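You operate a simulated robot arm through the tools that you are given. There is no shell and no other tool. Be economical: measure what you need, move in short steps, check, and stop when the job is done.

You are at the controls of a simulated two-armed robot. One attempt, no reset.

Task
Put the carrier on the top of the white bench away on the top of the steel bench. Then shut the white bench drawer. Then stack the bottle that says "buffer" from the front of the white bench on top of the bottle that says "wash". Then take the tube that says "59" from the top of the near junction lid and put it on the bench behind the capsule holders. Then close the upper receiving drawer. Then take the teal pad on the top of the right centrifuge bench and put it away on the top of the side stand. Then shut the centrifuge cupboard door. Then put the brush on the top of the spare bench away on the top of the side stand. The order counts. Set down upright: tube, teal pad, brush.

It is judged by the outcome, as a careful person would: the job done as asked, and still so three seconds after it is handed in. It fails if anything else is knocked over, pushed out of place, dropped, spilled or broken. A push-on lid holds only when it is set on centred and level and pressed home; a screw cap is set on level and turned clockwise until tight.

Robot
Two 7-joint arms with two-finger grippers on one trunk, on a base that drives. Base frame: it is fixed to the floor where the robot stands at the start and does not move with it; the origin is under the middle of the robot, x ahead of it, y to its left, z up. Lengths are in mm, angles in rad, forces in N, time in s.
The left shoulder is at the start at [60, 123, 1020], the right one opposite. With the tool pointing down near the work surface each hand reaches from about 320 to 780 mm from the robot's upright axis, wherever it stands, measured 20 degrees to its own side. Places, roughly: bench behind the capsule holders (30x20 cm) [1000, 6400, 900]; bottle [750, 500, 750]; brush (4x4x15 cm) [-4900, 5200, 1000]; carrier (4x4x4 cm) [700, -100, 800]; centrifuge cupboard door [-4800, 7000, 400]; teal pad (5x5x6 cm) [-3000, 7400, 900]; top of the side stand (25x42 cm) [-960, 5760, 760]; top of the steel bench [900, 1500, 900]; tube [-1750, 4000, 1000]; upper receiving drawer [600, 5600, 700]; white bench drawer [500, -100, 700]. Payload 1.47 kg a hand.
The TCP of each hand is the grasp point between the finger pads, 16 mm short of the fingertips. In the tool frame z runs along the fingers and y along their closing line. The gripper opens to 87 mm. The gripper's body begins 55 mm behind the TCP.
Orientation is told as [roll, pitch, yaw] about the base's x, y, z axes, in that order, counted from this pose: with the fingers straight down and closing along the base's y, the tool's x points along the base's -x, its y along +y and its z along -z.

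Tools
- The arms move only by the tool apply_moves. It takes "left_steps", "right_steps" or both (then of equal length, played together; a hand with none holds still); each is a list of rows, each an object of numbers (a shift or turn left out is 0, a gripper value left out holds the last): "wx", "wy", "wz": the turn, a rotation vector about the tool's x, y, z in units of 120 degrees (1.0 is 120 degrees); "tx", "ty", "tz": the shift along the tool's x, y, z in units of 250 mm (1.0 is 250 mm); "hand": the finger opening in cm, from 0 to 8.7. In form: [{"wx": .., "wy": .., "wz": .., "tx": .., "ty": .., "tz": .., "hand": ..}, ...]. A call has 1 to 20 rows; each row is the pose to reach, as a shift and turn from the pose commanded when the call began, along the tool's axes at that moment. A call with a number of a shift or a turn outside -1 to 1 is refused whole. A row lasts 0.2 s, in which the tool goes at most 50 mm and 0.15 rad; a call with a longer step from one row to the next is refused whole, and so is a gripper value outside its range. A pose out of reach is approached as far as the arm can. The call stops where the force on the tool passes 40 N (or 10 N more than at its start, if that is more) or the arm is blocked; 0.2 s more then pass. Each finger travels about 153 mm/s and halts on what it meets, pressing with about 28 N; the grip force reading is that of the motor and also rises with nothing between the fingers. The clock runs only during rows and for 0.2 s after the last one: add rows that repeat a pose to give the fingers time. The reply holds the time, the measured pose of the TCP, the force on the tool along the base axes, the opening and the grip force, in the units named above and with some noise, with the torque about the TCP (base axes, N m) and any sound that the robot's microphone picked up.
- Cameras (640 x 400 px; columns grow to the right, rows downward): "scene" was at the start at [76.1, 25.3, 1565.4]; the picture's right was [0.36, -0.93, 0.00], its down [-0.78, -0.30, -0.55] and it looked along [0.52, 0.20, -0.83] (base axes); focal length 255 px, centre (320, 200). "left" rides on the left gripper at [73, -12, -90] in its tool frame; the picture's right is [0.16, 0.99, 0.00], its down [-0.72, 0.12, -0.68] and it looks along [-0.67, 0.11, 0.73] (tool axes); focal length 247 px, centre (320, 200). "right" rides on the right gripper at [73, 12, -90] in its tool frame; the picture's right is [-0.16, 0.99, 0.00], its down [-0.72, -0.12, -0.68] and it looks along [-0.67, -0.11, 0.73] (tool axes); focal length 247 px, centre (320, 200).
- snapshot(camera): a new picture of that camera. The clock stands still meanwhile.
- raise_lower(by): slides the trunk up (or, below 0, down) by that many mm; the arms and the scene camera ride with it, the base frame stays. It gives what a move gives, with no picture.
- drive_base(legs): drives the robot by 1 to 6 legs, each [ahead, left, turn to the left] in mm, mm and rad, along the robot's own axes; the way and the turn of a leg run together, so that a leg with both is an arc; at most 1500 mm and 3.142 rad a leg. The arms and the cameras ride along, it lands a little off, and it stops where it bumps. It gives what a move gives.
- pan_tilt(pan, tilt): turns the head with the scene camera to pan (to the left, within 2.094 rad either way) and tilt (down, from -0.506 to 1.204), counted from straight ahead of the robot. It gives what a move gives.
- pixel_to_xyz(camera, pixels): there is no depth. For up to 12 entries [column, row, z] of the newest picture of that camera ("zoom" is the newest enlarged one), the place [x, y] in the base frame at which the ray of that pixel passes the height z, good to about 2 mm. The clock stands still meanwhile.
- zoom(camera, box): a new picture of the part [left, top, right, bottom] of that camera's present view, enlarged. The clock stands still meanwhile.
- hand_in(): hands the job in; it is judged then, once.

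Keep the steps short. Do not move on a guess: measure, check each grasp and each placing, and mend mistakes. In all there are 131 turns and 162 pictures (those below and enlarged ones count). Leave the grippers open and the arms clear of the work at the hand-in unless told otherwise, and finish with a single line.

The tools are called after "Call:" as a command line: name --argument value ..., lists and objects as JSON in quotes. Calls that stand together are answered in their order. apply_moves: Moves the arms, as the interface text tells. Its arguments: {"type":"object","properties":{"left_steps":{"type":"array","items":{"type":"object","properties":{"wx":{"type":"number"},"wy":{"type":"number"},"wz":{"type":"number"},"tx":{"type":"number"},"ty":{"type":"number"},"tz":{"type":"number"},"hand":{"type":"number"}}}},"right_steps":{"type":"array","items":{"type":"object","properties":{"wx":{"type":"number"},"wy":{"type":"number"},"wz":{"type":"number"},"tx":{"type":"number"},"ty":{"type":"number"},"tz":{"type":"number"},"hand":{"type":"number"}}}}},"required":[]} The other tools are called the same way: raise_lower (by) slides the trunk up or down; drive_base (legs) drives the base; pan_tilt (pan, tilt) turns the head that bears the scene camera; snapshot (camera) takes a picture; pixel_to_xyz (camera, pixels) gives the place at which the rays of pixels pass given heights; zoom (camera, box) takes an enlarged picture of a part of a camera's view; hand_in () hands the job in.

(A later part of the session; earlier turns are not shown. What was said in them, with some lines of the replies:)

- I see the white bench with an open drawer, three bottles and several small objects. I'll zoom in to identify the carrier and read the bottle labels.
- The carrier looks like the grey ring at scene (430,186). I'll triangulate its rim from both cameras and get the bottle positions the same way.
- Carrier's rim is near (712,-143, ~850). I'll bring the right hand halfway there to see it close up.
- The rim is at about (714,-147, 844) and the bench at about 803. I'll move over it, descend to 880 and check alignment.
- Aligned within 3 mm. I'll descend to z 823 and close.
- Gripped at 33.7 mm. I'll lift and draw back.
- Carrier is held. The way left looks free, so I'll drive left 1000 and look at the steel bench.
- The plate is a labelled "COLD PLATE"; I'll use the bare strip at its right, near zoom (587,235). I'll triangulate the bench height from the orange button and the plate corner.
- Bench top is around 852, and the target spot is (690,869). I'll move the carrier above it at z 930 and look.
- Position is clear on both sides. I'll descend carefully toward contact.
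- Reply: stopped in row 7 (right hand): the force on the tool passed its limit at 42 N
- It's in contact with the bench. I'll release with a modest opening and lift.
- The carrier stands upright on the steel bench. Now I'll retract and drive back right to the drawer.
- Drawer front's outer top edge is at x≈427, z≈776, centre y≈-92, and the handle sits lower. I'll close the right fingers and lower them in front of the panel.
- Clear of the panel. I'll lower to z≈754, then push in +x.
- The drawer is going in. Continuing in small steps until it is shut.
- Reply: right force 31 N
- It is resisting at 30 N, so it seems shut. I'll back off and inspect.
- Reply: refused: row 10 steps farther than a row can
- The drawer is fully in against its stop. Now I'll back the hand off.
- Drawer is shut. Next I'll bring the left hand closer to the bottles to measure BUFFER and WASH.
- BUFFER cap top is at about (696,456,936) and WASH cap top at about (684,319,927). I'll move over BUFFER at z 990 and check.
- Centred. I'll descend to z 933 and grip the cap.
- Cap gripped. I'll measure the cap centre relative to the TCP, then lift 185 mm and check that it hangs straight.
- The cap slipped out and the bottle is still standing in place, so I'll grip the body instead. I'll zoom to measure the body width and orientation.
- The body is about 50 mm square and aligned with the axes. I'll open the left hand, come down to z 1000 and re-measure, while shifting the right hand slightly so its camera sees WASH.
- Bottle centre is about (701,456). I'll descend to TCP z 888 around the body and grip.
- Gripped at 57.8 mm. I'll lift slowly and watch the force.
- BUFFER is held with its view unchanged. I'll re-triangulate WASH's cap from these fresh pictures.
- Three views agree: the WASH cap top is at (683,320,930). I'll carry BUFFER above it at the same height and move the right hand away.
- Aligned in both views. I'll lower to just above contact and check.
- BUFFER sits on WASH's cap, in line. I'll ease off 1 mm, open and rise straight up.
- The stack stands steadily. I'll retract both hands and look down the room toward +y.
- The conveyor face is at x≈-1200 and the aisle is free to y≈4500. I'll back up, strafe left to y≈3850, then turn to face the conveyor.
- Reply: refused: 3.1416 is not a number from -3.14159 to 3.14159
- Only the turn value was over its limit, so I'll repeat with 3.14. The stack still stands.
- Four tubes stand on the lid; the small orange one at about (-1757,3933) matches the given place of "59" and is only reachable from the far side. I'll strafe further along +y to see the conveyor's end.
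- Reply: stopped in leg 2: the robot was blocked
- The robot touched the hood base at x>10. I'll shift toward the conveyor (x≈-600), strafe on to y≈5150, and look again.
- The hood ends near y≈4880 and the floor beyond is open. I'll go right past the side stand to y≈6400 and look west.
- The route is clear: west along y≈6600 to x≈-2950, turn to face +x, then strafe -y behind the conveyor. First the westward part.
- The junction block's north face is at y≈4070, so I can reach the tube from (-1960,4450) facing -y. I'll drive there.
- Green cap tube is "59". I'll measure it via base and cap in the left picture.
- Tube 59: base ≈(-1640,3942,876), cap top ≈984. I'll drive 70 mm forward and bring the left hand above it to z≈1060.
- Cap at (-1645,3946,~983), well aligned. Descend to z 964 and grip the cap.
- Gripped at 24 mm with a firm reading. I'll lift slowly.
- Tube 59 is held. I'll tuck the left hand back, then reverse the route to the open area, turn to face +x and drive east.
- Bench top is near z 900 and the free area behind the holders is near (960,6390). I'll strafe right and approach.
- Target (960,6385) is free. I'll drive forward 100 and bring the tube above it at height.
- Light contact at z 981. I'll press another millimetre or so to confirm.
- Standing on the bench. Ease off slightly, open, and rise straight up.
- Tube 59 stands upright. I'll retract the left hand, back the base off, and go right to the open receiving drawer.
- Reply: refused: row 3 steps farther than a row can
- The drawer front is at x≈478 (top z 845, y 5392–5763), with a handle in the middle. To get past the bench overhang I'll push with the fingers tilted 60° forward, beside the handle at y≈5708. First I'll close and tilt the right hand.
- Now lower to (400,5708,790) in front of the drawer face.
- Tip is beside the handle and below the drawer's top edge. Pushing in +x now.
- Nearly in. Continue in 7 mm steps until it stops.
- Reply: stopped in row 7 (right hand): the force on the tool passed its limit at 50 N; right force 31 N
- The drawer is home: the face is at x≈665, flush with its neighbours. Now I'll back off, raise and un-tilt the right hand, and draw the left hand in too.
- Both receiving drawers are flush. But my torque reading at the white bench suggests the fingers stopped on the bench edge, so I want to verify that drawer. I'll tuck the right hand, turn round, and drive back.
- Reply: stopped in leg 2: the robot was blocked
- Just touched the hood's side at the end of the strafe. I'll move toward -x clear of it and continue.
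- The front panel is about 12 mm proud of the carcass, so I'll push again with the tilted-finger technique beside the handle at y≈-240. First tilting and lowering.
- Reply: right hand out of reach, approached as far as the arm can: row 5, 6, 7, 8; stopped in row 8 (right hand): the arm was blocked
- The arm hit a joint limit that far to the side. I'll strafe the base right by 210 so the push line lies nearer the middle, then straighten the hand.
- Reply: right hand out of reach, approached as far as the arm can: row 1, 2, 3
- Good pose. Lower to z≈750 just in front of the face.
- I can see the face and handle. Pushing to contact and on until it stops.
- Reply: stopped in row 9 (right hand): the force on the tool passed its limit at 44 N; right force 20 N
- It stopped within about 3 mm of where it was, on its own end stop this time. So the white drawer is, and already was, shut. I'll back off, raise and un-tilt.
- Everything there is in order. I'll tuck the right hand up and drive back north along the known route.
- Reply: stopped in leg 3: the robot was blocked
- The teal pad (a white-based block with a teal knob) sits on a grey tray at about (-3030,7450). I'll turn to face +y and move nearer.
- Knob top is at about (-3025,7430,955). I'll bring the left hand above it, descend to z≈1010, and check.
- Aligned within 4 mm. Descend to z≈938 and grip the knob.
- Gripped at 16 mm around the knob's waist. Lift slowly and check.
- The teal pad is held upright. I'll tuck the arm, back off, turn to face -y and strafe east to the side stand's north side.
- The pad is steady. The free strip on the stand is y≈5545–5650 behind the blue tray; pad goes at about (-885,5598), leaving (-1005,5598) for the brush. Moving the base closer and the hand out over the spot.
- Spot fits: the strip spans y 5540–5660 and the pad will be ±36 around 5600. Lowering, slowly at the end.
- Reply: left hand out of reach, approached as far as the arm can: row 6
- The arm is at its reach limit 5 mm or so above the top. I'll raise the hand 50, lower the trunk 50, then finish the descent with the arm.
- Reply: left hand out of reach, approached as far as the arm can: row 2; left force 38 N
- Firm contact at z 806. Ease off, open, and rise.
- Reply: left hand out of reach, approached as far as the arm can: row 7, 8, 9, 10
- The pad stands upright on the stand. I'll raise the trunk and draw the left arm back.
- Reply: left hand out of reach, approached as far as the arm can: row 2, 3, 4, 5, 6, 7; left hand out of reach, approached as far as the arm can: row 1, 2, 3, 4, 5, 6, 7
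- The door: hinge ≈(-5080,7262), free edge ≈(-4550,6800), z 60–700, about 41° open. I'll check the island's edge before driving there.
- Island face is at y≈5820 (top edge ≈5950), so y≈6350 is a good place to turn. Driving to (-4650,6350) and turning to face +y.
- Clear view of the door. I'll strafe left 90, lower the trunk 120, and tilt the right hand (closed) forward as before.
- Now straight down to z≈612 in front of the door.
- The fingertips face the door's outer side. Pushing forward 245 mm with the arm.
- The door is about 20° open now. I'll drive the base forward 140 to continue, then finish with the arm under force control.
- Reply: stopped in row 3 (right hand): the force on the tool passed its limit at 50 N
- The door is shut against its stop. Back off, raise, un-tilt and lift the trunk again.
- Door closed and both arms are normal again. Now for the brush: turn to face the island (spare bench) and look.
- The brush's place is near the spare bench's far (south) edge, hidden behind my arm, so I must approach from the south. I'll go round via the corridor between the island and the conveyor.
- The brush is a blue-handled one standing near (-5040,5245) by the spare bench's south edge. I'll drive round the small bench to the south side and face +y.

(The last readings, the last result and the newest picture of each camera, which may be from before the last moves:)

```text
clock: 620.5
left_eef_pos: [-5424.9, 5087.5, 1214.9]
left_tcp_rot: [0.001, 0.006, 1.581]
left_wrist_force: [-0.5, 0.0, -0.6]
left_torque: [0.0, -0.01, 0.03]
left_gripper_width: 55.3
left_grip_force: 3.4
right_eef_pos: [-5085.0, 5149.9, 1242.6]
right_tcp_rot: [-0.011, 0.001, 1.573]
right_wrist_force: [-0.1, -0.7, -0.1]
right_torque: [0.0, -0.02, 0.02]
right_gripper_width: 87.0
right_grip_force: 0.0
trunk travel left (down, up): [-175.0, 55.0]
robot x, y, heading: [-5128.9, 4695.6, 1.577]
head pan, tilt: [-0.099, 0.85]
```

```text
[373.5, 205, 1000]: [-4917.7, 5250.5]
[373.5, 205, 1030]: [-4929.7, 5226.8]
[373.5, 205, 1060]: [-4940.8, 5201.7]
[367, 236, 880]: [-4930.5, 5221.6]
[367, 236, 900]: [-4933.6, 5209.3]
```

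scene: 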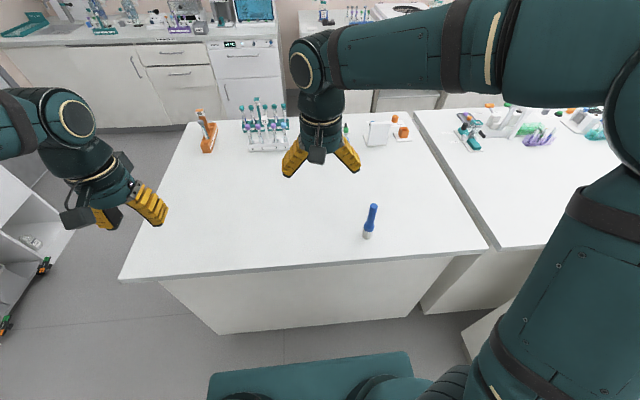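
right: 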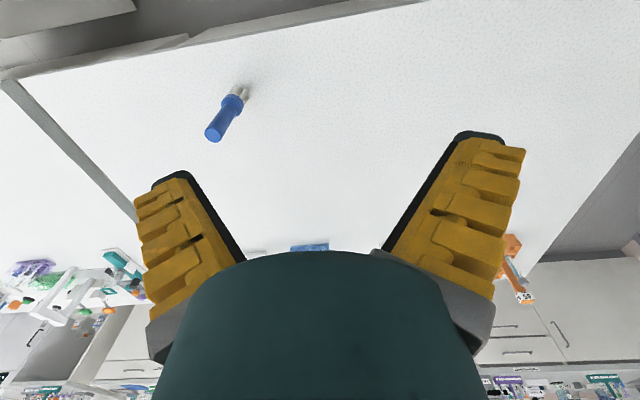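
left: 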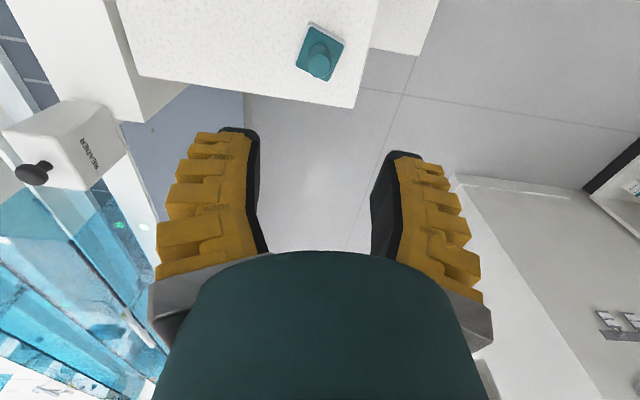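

Brush axis at (-4937,5206), top ≈1055, base ≈900. Move the right hand above it at z 1090 and check.

Call:
apply_moves --right_steps '[{"tx": -0.07, "ty": -0.15}, {"tx": -0.15, "ty": -0.3}, {"tx": -0.224, "ty": -0.45}, {"tx": -0.224, "ty": -0.592}, {"tx": -0.224, "ty": -0.592, "tz": 0.18}, {"tx": -0.224, "ty": -0.592, "tz": 0.36}, {"tx": -0.224, "ty": -0.592, "tz": 0.52}, {"tx": -0.224, "ty": -0.592, "tz": 0.6}]'

Call:
zoom --camera "right" --box '[160, 40, 480, 240]'

Call:
pixel_to_xyz --camera "zoom" --pixels '[[320, 180, 1055], [320, 220, 1055], [360, 180, 1055], [320, 140, 1055]]'

```text
clock: 622.3
left_eef_pos: [-5426.0, 5086.5, 1214.9]
left_tcp_rot: [0.002, 0.006, 1.579]
left_wrist_force: [0.3, 0.2, 0.1]
left_torque: [0.01, 0.04, 0.0]
left_gripper_width: 55.5
left_grip_force: 3.9
right_eef_pos: [-4936.6, 5207.9, 1094.4]
right_tcp_rot: [-0.007, 0.001, 1.573]
right_wrist_force: [-0.1, 0.0, 0.4]
right_torque: [0.01, 0.03, 0.0]
right_gripper_width: 86.9
right_grip_force: 0.0
trunk travel left (down, up): [-175.0, 55.0]
robot x, y, heading: [-5129.5, 4689.3, 1.578]
head pan, tilt: [-0.099, 0.85]
```

```text
2.00 times, centred on (320, 140) of right
```

zoom: 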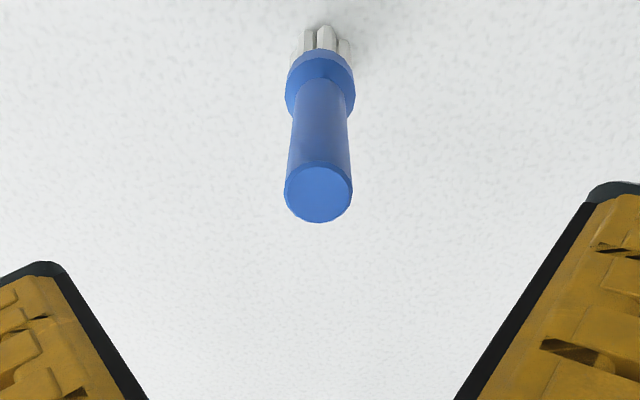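

```text
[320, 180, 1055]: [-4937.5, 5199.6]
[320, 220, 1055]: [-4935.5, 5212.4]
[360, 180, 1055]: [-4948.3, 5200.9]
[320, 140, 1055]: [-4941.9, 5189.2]
```

Centred. Descend to z≈1016 and grip the handle.

Call:
apply_moves --right_steps '[{"tx": 0.013, "tz": 0.12}, {"tx": 0.013, "tz": 0.24}, {"tx": 0.013, "tz": 0.313}, {"tx": 0.013, "tz": 0.313, "hand": 5}, {"tx": 0.013, "tz": 0.313, "hand": 2.5}, {"tx": 0.013, "tz": 0.313, "hand": 0.5}, {"tx": 0.013, "tz": 0.313, "hand": 0.5}, {"tx": 0.013, "tz": 0.313, "hand": 0.5}]'

Call:
apply_moves --right_steps '[{"tz": -0.02}, {"tz": -0.06}, {"tz": -0.12}, {"tz": -0.24}, {"tz": -0.4}, {"tz": -0.56}, {"tz": -0.72}, {"tz": -0.88}, {"tz": -0.96}]'

Call:
snapshot --camera "right"

```text
clock: 624.1
left_eef_pos: [-5427.2, 5087.1, 1215.6]
left_tcp_rot: [0.002, 0.007, 1.58]
left_wrist_force: [0.4, -0.1, -0.6]
left_torque: [-0.01, -0.04, 0.01]
left_gripper_width: 55.4
left_grip_force: 4.0
right_eef_pos: [-4936.5, 5204.3, 1015.0]
right_tcp_rot: [-0.009, -0.001, 1.573]
right_wrist_force: [1.0, 2.9, 7.5]
right_torque: [0.47, -0.06, -0.02]
right_gripper_width: 16.1
right_grip_force: 27.7
trunk travel left (down, up): [-175.0, 55.0]
robot x, y, heading: [-5126.0, 4691.1, 1.578]
head pan, tilt: [-0.099, 0.85]
```

```text
clock: 626.1
left_eef_pos: [-5426.4, 5086.8, 1214.3]
left_tcp_rot: [0.002, 0.008, 1.579]
left_wrist_force: [-0.2, -0.3, 0.2]
left_torque: [-0.01, 0.04, 0.01]
left_gripper_width: 55.4
left_grip_force: 3.9
right_eef_pos: [-4938.0, 5204.3, 1255.5]
right_tcp_rot: [-0.01, 0.0, 1.574]
right_wrist_force: [0.2, -0.8, -0.8]
right_torque: [-0.02, 0.0, 0.02]
right_gripper_width: 10.9
right_grip_force: 27.7
trunk travel left (down, up): [-175.0, 55.0]
robot x, y, heading: [-5125.9, 4691.8, 1.583]
head pan, tilt: [-0.099, 0.85]
```

```text
16 pictures are left
```

right: 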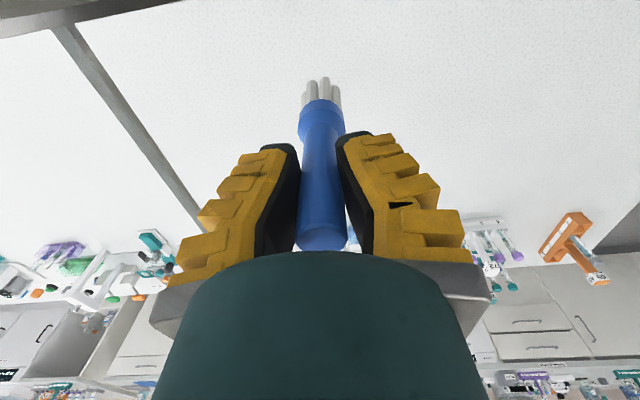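

Brush is held upright. I'll tuck the arm and drive back: out, turn, east, north, then east to the side stand.

Call:
apply_moves --right_steps '[{"tx": 0.15}, {"tx": 0.3, "ty": 0.05}, {"tx": 0.4, "ty": 0.15}, {"tx": 0.45, "ty": 0.3}]'

Call:
drive_base --legs '[[-400, 0, 0], [0, 0, 3.13], [0, 1450, 0], [0, 730, 0], [-1450, 0, 0], [-860, 0, 0]]'

```text
clock: 627.1
left_eef_pos: [-5427.1, 5088.5, 1213.2]
left_tcp_rot: [-0.001, 0.008, 1.579]
left_wrist_force: [-0.6, 0.6, -0.5]
left_torque: [-0.01, -0.03, 0.01]
left_gripper_width: 55.3
left_grip_force: 4.1
right_eef_pos: [-5014.0, 5091.0, 1256.2]
right_tcp_rot: [-0.008, 0.0, 1.571]
right_wrist_force: [-1.0, -0.1, -0.7]
right_torque: [-0.01, -0.04, 0.02]
right_gripper_width: 10.9
right_grip_force: 27.4
trunk travel left (down, up): [-175.0, 55.0]
robot x, y, heading: [-5130.4, 4693.6, 1.579]
head pan, tilt: [-0.099, 0.85]
```

```text
clock: 667.2
left_eef_pos: [-2556.6, 6193.7, 1214.1]
left_tcp_rot: [0.002, 0.008, -1.609]
left_wrist_force: [0.8, 0.1, -1.1]
left_torque: [-0.03, -0.01, 0.0]
left_gripper_width: 55.2
left_grip_force: 3.5
right_eef_pos: [-2969.5, 6209.4, 1256.2]
right_tcp_rot: [-0.008, -0.001, -1.613]
right_wrist_force: [-0.2, -0.6, -0.7]
right_torque: [-0.01, -0.03, 0.03]
right_gripper_width: 8.5
right_grip_force: 27.7
trunk travel left (down, up): [-175.0, 55.0]
robot x, y, heading: [-2832.7, 6601.2, -1.603]
head pan, tilt: [-0.099, 0.85]
5 turns are left
```

Five turns remain, so I'll pack steps. Now drive to the stand, lower the trunk a little for reach, extend the hand part-way, and take pictures.

Call:
drive_base --legs '[[0, 0, 0.033], [0, 1440, 0], [0, 500, 0], [250, 0, 0]]'

Call:
raise_lower --by -60

Call:
apply_moves --right_steps '[{"tx": -0.15, "ty": 0.02}, {"tx": -0.3, "ty": 0.04}, {"tx": -0.45, "ty": 0.06}, {"tx": -0.6, "ty": 0.08}, {"tx": -0.75, "ty": 0.1}, {"tx": -0.9, "ty": 0.12}]'

Call:
pan_tilt --pan 0.1 --tilt 0.8

Call:
snapshot --camera "scene"

Call:
snapshot --camera "right"

```text
clock: 686.0
left_eef_pos: [-611.2, 5992.3, 1213.7]
left_tcp_rot: [0.002, 0.009, -1.537]
left_wrist_force: [-1.2, -0.6, 0.2]
left_torque: [0.01, 0.0, 0.01]
left_gripper_width: 55.1
left_grip_force: 3.5
right_eef_pos: [-1025.1, 5979.7, 1255.5]
right_tcp_rot: [-0.009, 0.001, -1.546]
right_wrist_force: [-0.2, 0.0, -0.8]
right_torque: [0.02, 0.02, 0.02]
right_gripper_width: 7.4
right_grip_force: 27.9
trunk travel left (down, up): [-175.0, 55.0]
robot x, y, heading: [-918.3, 6380.1, -1.538]
head pan, tilt: [-0.099, 0.85]
```

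```text
clock: 687.0
left_eef_pos: [-612.9, 5993.6, 1155.5]
left_tcp_rot: [0.002, 0.01, -1.539]
left_wrist_force: [0.0, 0.6, 0.1]
left_torque: [-0.04, -0.02, -0.01]
left_gripper_width: 55.3
left_grip_force: 3.8
right_eef_pos: [-1026.4, 5980.9, 1194.9]
right_tcp_rot: [-0.01, 0.0, -1.546]
right_wrist_force: [-0.8, -0.4, -1.0]
right_torque: [0.0, -0.02, -0.02]
right_gripper_width: 7.1
right_grip_force: 28.0
trunk travel left (down, up): [-115.0, 115.0]
robot x, y, heading: [-918.2, 6382.2, -1.538]
head pan, tilt: [-0.099, 0.85]
```

```text
clock: 688.4
left_eef_pos: [-613.6, 5992.2, 1153.1]
left_tcp_rot: [0.001, 0.008, -1.536]
left_wrist_force: [0.5, -0.4, -0.2]
left_torque: [0.0, -0.01, -0.04]
left_gripper_width: 55.3
left_grip_force: 3.6
right_eef_pos: [-990.8, 5754.1, 1194.5]
right_tcp_rot: [-0.007, 0.002, -1.542]
right_wrist_force: [0.5, -0.5, -0.4]
right_torque: [0.01, -0.01, 0.0]
right_gripper_width: 7.5
right_grip_force: 28.2
trunk travel left (down, up): [-115.0, 115.0]
robot x, y, heading: [-920.7, 6378.7, -1.538]
head pan, tilt: [-0.099, 0.85]
```

```text
clock: 689.1
left_eef_pos: [-611.9, 5994.6, 1154.6]
left_tcp_rot: [0.0, 0.01, -1.538]
left_wrist_force: [-0.2, 0.1, 0.0]
left_torque: [0.02, 0.01, 0.0]
left_gripper_width: 55.2
left_grip_force: 3.7
right_eef_pos: [-991.9, 5755.6, 1195.0]
right_tcp_rot: [-0.008, 0.001, -1.543]
right_wrist_force: [-0.1, -0.1, -0.1]
right_torque: [-0.01, -0.01, 0.01]
right_gripper_width: 7.2
right_grip_force: 27.6
trunk travel left (down, up): [-115.0, 115.0]
robot x, y, heading: [-919.2, 6383.0, -1.535]
head pan, tilt: [0.099, 0.799]
```

```text
15 pictures are left
```

scene: 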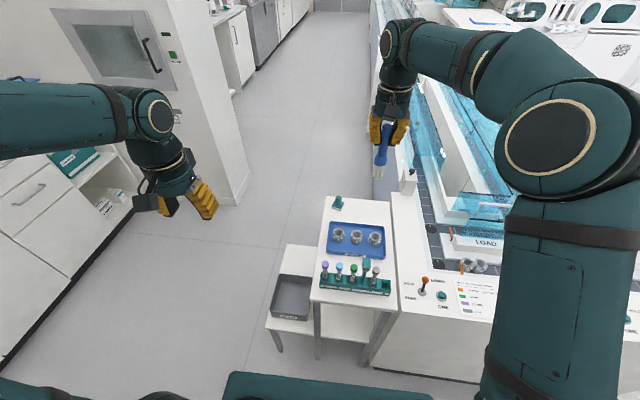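

```text
14 pictures are left
4 turns are left
```

right: 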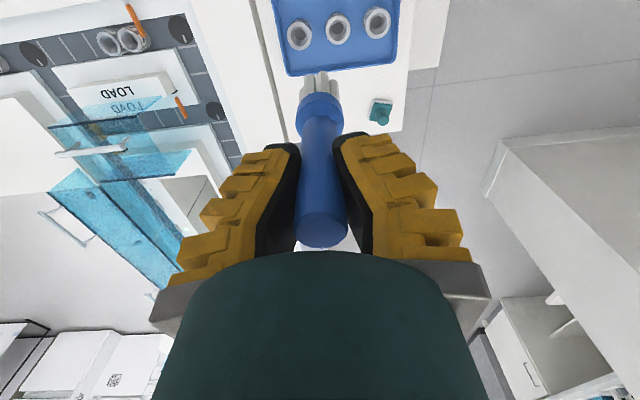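

The strip next to the pad is free. Drive 35 forward, place the brush above (-1000,5600), and lower it with a slow, force-limited finish.

Call:
drive_base --legs '[[35, 0, 0]]'

Call:
apply_moves --right_steps '[{"tx": -0.16, "ty": -0.018}, {"tx": -0.32, "ty": -0.035}, {"tx": -0.48, "ty": -0.053}, {"tx": -0.48, "ty": -0.053, "tz": 0.18}, {"tx": -0.48, "ty": -0.053, "tz": 0.36}, {"tx": -0.48, "ty": -0.053, "tz": 0.54}, {"tx": -0.48, "ty": -0.053, "tz": 0.72}, {"tx": -0.48, "ty": -0.053, "tz": 0.9}, {"tx": -0.48, "ty": -0.053, "tz": 0.96}]'

Call:
apply_moves --right_steps '[{"tz": 0.1}, {"tz": 0.2}, {"tz": 0.26}, {"tz": 0.28}, {"tz": 0.29}, {"tz": 0.298}, {"tz": 0.306}, {"tz": 0.314}, {"tz": 0.322}, {"tz": 0.33}]'

Call:
snapshot --camera "right"

Call:
zoom --camera "scene" --box '[300, 100, 460, 240]'

Call:
pixel_to_xyz --camera "right" --pixels '[[320, 90, 760], [320, 110, 760], [380, 110, 760]]'

```text
clock: 690.0
left_eef_pos: [-611.2, 5956.8, 1153.7]
left_tcp_rot: [0.003, 0.009, -1.539]
left_wrist_force: [-1.0, -0.2, -0.8]
left_torque: [0.03, 0.02, -0.01]
left_gripper_width: 54.9
left_grip_force: 4.1
right_eef_pos: [-990.5, 5718.5, 1194.9]
right_tcp_rot: [-0.009, 0.002, -1.545]
right_wrist_force: [-0.6, -1.8, -1.9]
right_torque: [0.07, 0.02, 0.0]
right_gripper_width: 7.6
right_grip_force: 27.6
trunk travel left (down, up): [-115.0, 115.0]
robot x, y, heading: [-921.6, 6344.8, -1.543]
head pan, tilt: [0.099, 0.799]
```

```text
clock: 692.0
left_eef_pos: [-611.1, 5958.4, 1153.9]
left_tcp_rot: [0.002, 0.008, -1.54]
left_wrist_force: [-0.4, -0.5, 0.7]
left_torque: [0.01, -0.01, -0.03]
left_gripper_width: 55.3
left_grip_force: 4.0
right_eef_pos: [-1002.5, 5600.1, 956.1]
right_tcp_rot: [-0.008, 0.0, -1.544]
right_wrist_force: [0.1, -0.2, -1.6]
right_torque: [0.01, -0.03, 0.01]
right_gripper_width: 7.2
right_grip_force: 27.8
right hand out of reach, approached as far as the arm can: row 3, 4, 5
trunk travel left (down, up): [-115.0, 115.0]
robot x, y, heading: [-920.0, 6343.2, -1.542]
head pan, tilt: [0.099, 0.799]
```

```text
clock: 694.2
left_eef_pos: [-612.2, 5960.7, 1155.3]
left_tcp_rot: [0.003, 0.008, -1.539]
left_wrist_force: [0.2, -0.1, 0.1]
left_torque: [0.0, 0.01, -0.01]
left_gripper_width: 55.3
left_grip_force: 4.1
right_eef_pos: [-1003.3, 5600.9, 874.8]
right_tcp_rot: [-0.01, -0.003, -1.545]
right_wrist_force: [-0.3, -1.6, 21.2]
right_torque: [-0.08, 0.0, 0.05]
right_gripper_width: 13.0
right_grip_force: 28.0
trunk travel left (down, up): [-115.0, 115.0]
robot x, y, heading: [-912.4, 6345.3, -1.54]
head pan, tilt: [0.099, 0.799]
```

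```text
13 pictures are left
```

right: 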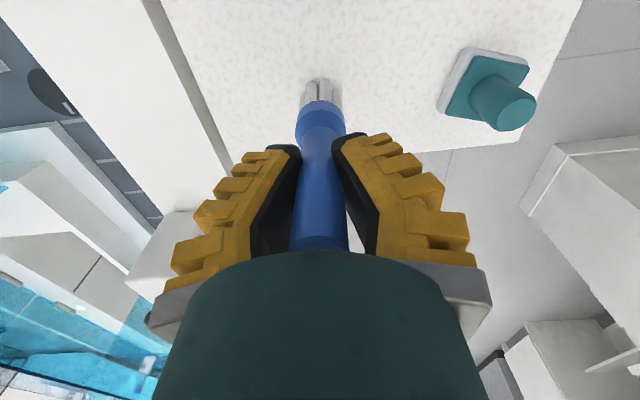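

```text
2.86 times, centred on (380, 170) of scene
```

zoom: 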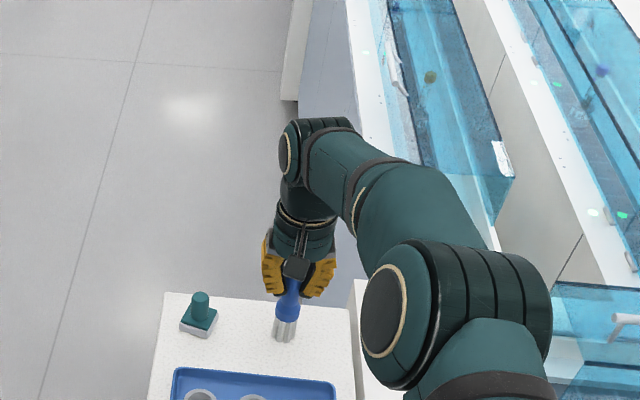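

```text
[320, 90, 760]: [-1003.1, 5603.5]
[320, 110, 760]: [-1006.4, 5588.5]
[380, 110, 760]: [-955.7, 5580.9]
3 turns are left
```

The brush stands on the stand with 21 N contact. Ease off, open, rise straight up, draw back, open both grippers, and take check pictures.

Call:
apply_moves --right_steps '[{"tz": -0.01}, {"tz": -0.01, "hand": 2.2}, {"tz": -0.01, "hand": 3.5}, {"tz": -0.01, "hand": 5}, {"tz": -0.01, "hand": 6}, {"tz": -0.01, "hand": 6}, {"tz": -0.08, "hand": 6}, {"tz": -0.2, "hand": 6}, {"tz": -0.34, "hand": 6}, {"tz": -0.48, "hand": 6}]'

Call:
raise_lower --by 60

Call:
drive_base --legs '[[-250, 0, 0]]'

Call:
apply_moves --right_steps '[{"tx": 0.1, "hand": 8.7}, {"tx": 0.2, "hand": 8.7}, {"tx": 0.3, "hand": 8.7}]' --left_steps '[{"hand": 8.7}, {"hand": 8.7}, {"hand": 8.7}]'

Call:
zoom --camera "scene" --box '[230, 120, 430, 260]'

Call:
snapshot --camera "right"

```text
clock: 696.4
left_eef_pos: [-612.0, 5959.2, 1154.2]
left_tcp_rot: [0.001, 0.01, -1.54]
left_wrist_force: [-0.4, 0.2, -0.1]
left_torque: [-0.06, 0.01, -0.01]
left_gripper_width: 55.3
left_grip_force: 3.9
right_eef_pos: [-1002.8, 5600.5, 992.0]
right_tcp_rot: [-0.01, 0.003, -1.544]
right_wrist_force: [0.2, 0.3, 0.2]
right_torque: [0.02, 0.01, -0.01]
right_gripper_width: 64.5
right_grip_force: 3.2
trunk travel left (down, up): [-115.0, 115.0]
robot x, y, heading: [-920.6, 6343.5, -1.538]
head pan, tilt: [0.099, 0.799]
```

```text
clock: 697.4
left_eef_pos: [-612.9, 5959.0, 1214.3]
left_tcp_rot: [0.003, 0.008, -1.538]
left_wrist_force: [0.4, -0.3, -0.5]
left_torque: [0.03, -0.01, -0.01]
left_gripper_width: 55.3
left_grip_force: 3.8
right_eef_pos: [-1001.2, 5600.5, 1051.8]
right_tcp_rot: [-0.008, 0.003, -1.545]
right_wrist_force: [0.3, 0.5, 0.6]
right_torque: [-0.04, 0.03, 0.01]
right_gripper_width: 64.7
right_grip_force: 3.3
trunk travel left (down, up): [-175.0, 55.0]
robot x, y, heading: [-918.1, 6346.7, -1.535]
head pan, tilt: [0.099, 0.799]
```

```text
clock: 699.2
left_eef_pos: [-618.8, 6206.6, 1214.7]
left_tcp_rot: [0.001, 0.007, -1.534]
left_wrist_force: [-0.7, -0.2, 0.2]
left_torque: [-0.03, 0.01, -0.01]
left_gripper_width: 55.1
left_grip_force: 4.3
right_eef_pos: [-1007.3, 5846.7, 1053.4]
right_tcp_rot: [-0.01, 0.001, -1.538]
right_wrist_force: [0.5, 0.2, 1.1]
right_torque: [-0.05, 0.01, -0.03]
right_gripper_width: 64.7
right_grip_force: 3.5
trunk travel left (down, up): [-175.0, 55.0]
robot x, y, heading: [-925.7, 6587.8, -1.537]
head pan, tilt: [0.099, 0.799]
```

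```text
clock: 700.0
left_eef_pos: [-616.8, 6205.7, 1213.8]
left_tcp_rot: [0.002, 0.007, -1.535]
left_wrist_force: [0.9, 0.2, -0.5]
left_torque: [0.0, 0.01, 0.02]
left_gripper_width: 87.2
left_grip_force: 0.1
right_eef_pos: [-1009.5, 5922.1, 1053.1]
right_tcp_rot: [-0.007, 0.001, -1.539]
right_wrist_force: [-0.2, 0.0, 0.3]
right_torque: [0.01, 0.02, 0.0]
right_gripper_width: 86.9
right_grip_force: 0.1
trunk travel left (down, up): [-175.0, 55.0]
robot x, y, heading: [-926.5, 6592.5, -1.533]
head pan, tilt: [0.099, 0.799]
```

```text
2.86 times, centred on (330, 190) of scene
```

zoom: 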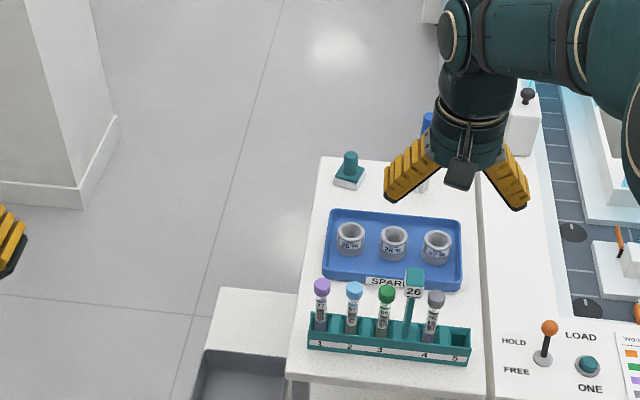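

```text
10 pictures are left
2 turns are left
```

right: 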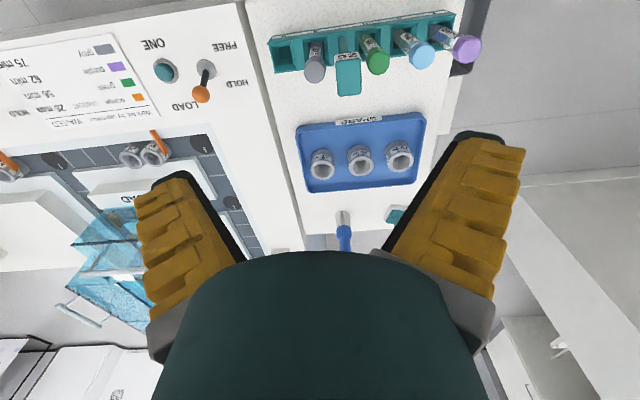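

The brush and the pad both stand upright on the side stand, the other items there are untouched, and both grippers are open and clear. I'm handing in.

Call:
hand_in

```text
The job is handed in.
```

All eight steps are done in the order asked and the job is handed in: on a later check the white bench drawer pushed in only about 3 mm more, against its stop, and the base touched the hood three times while driving.
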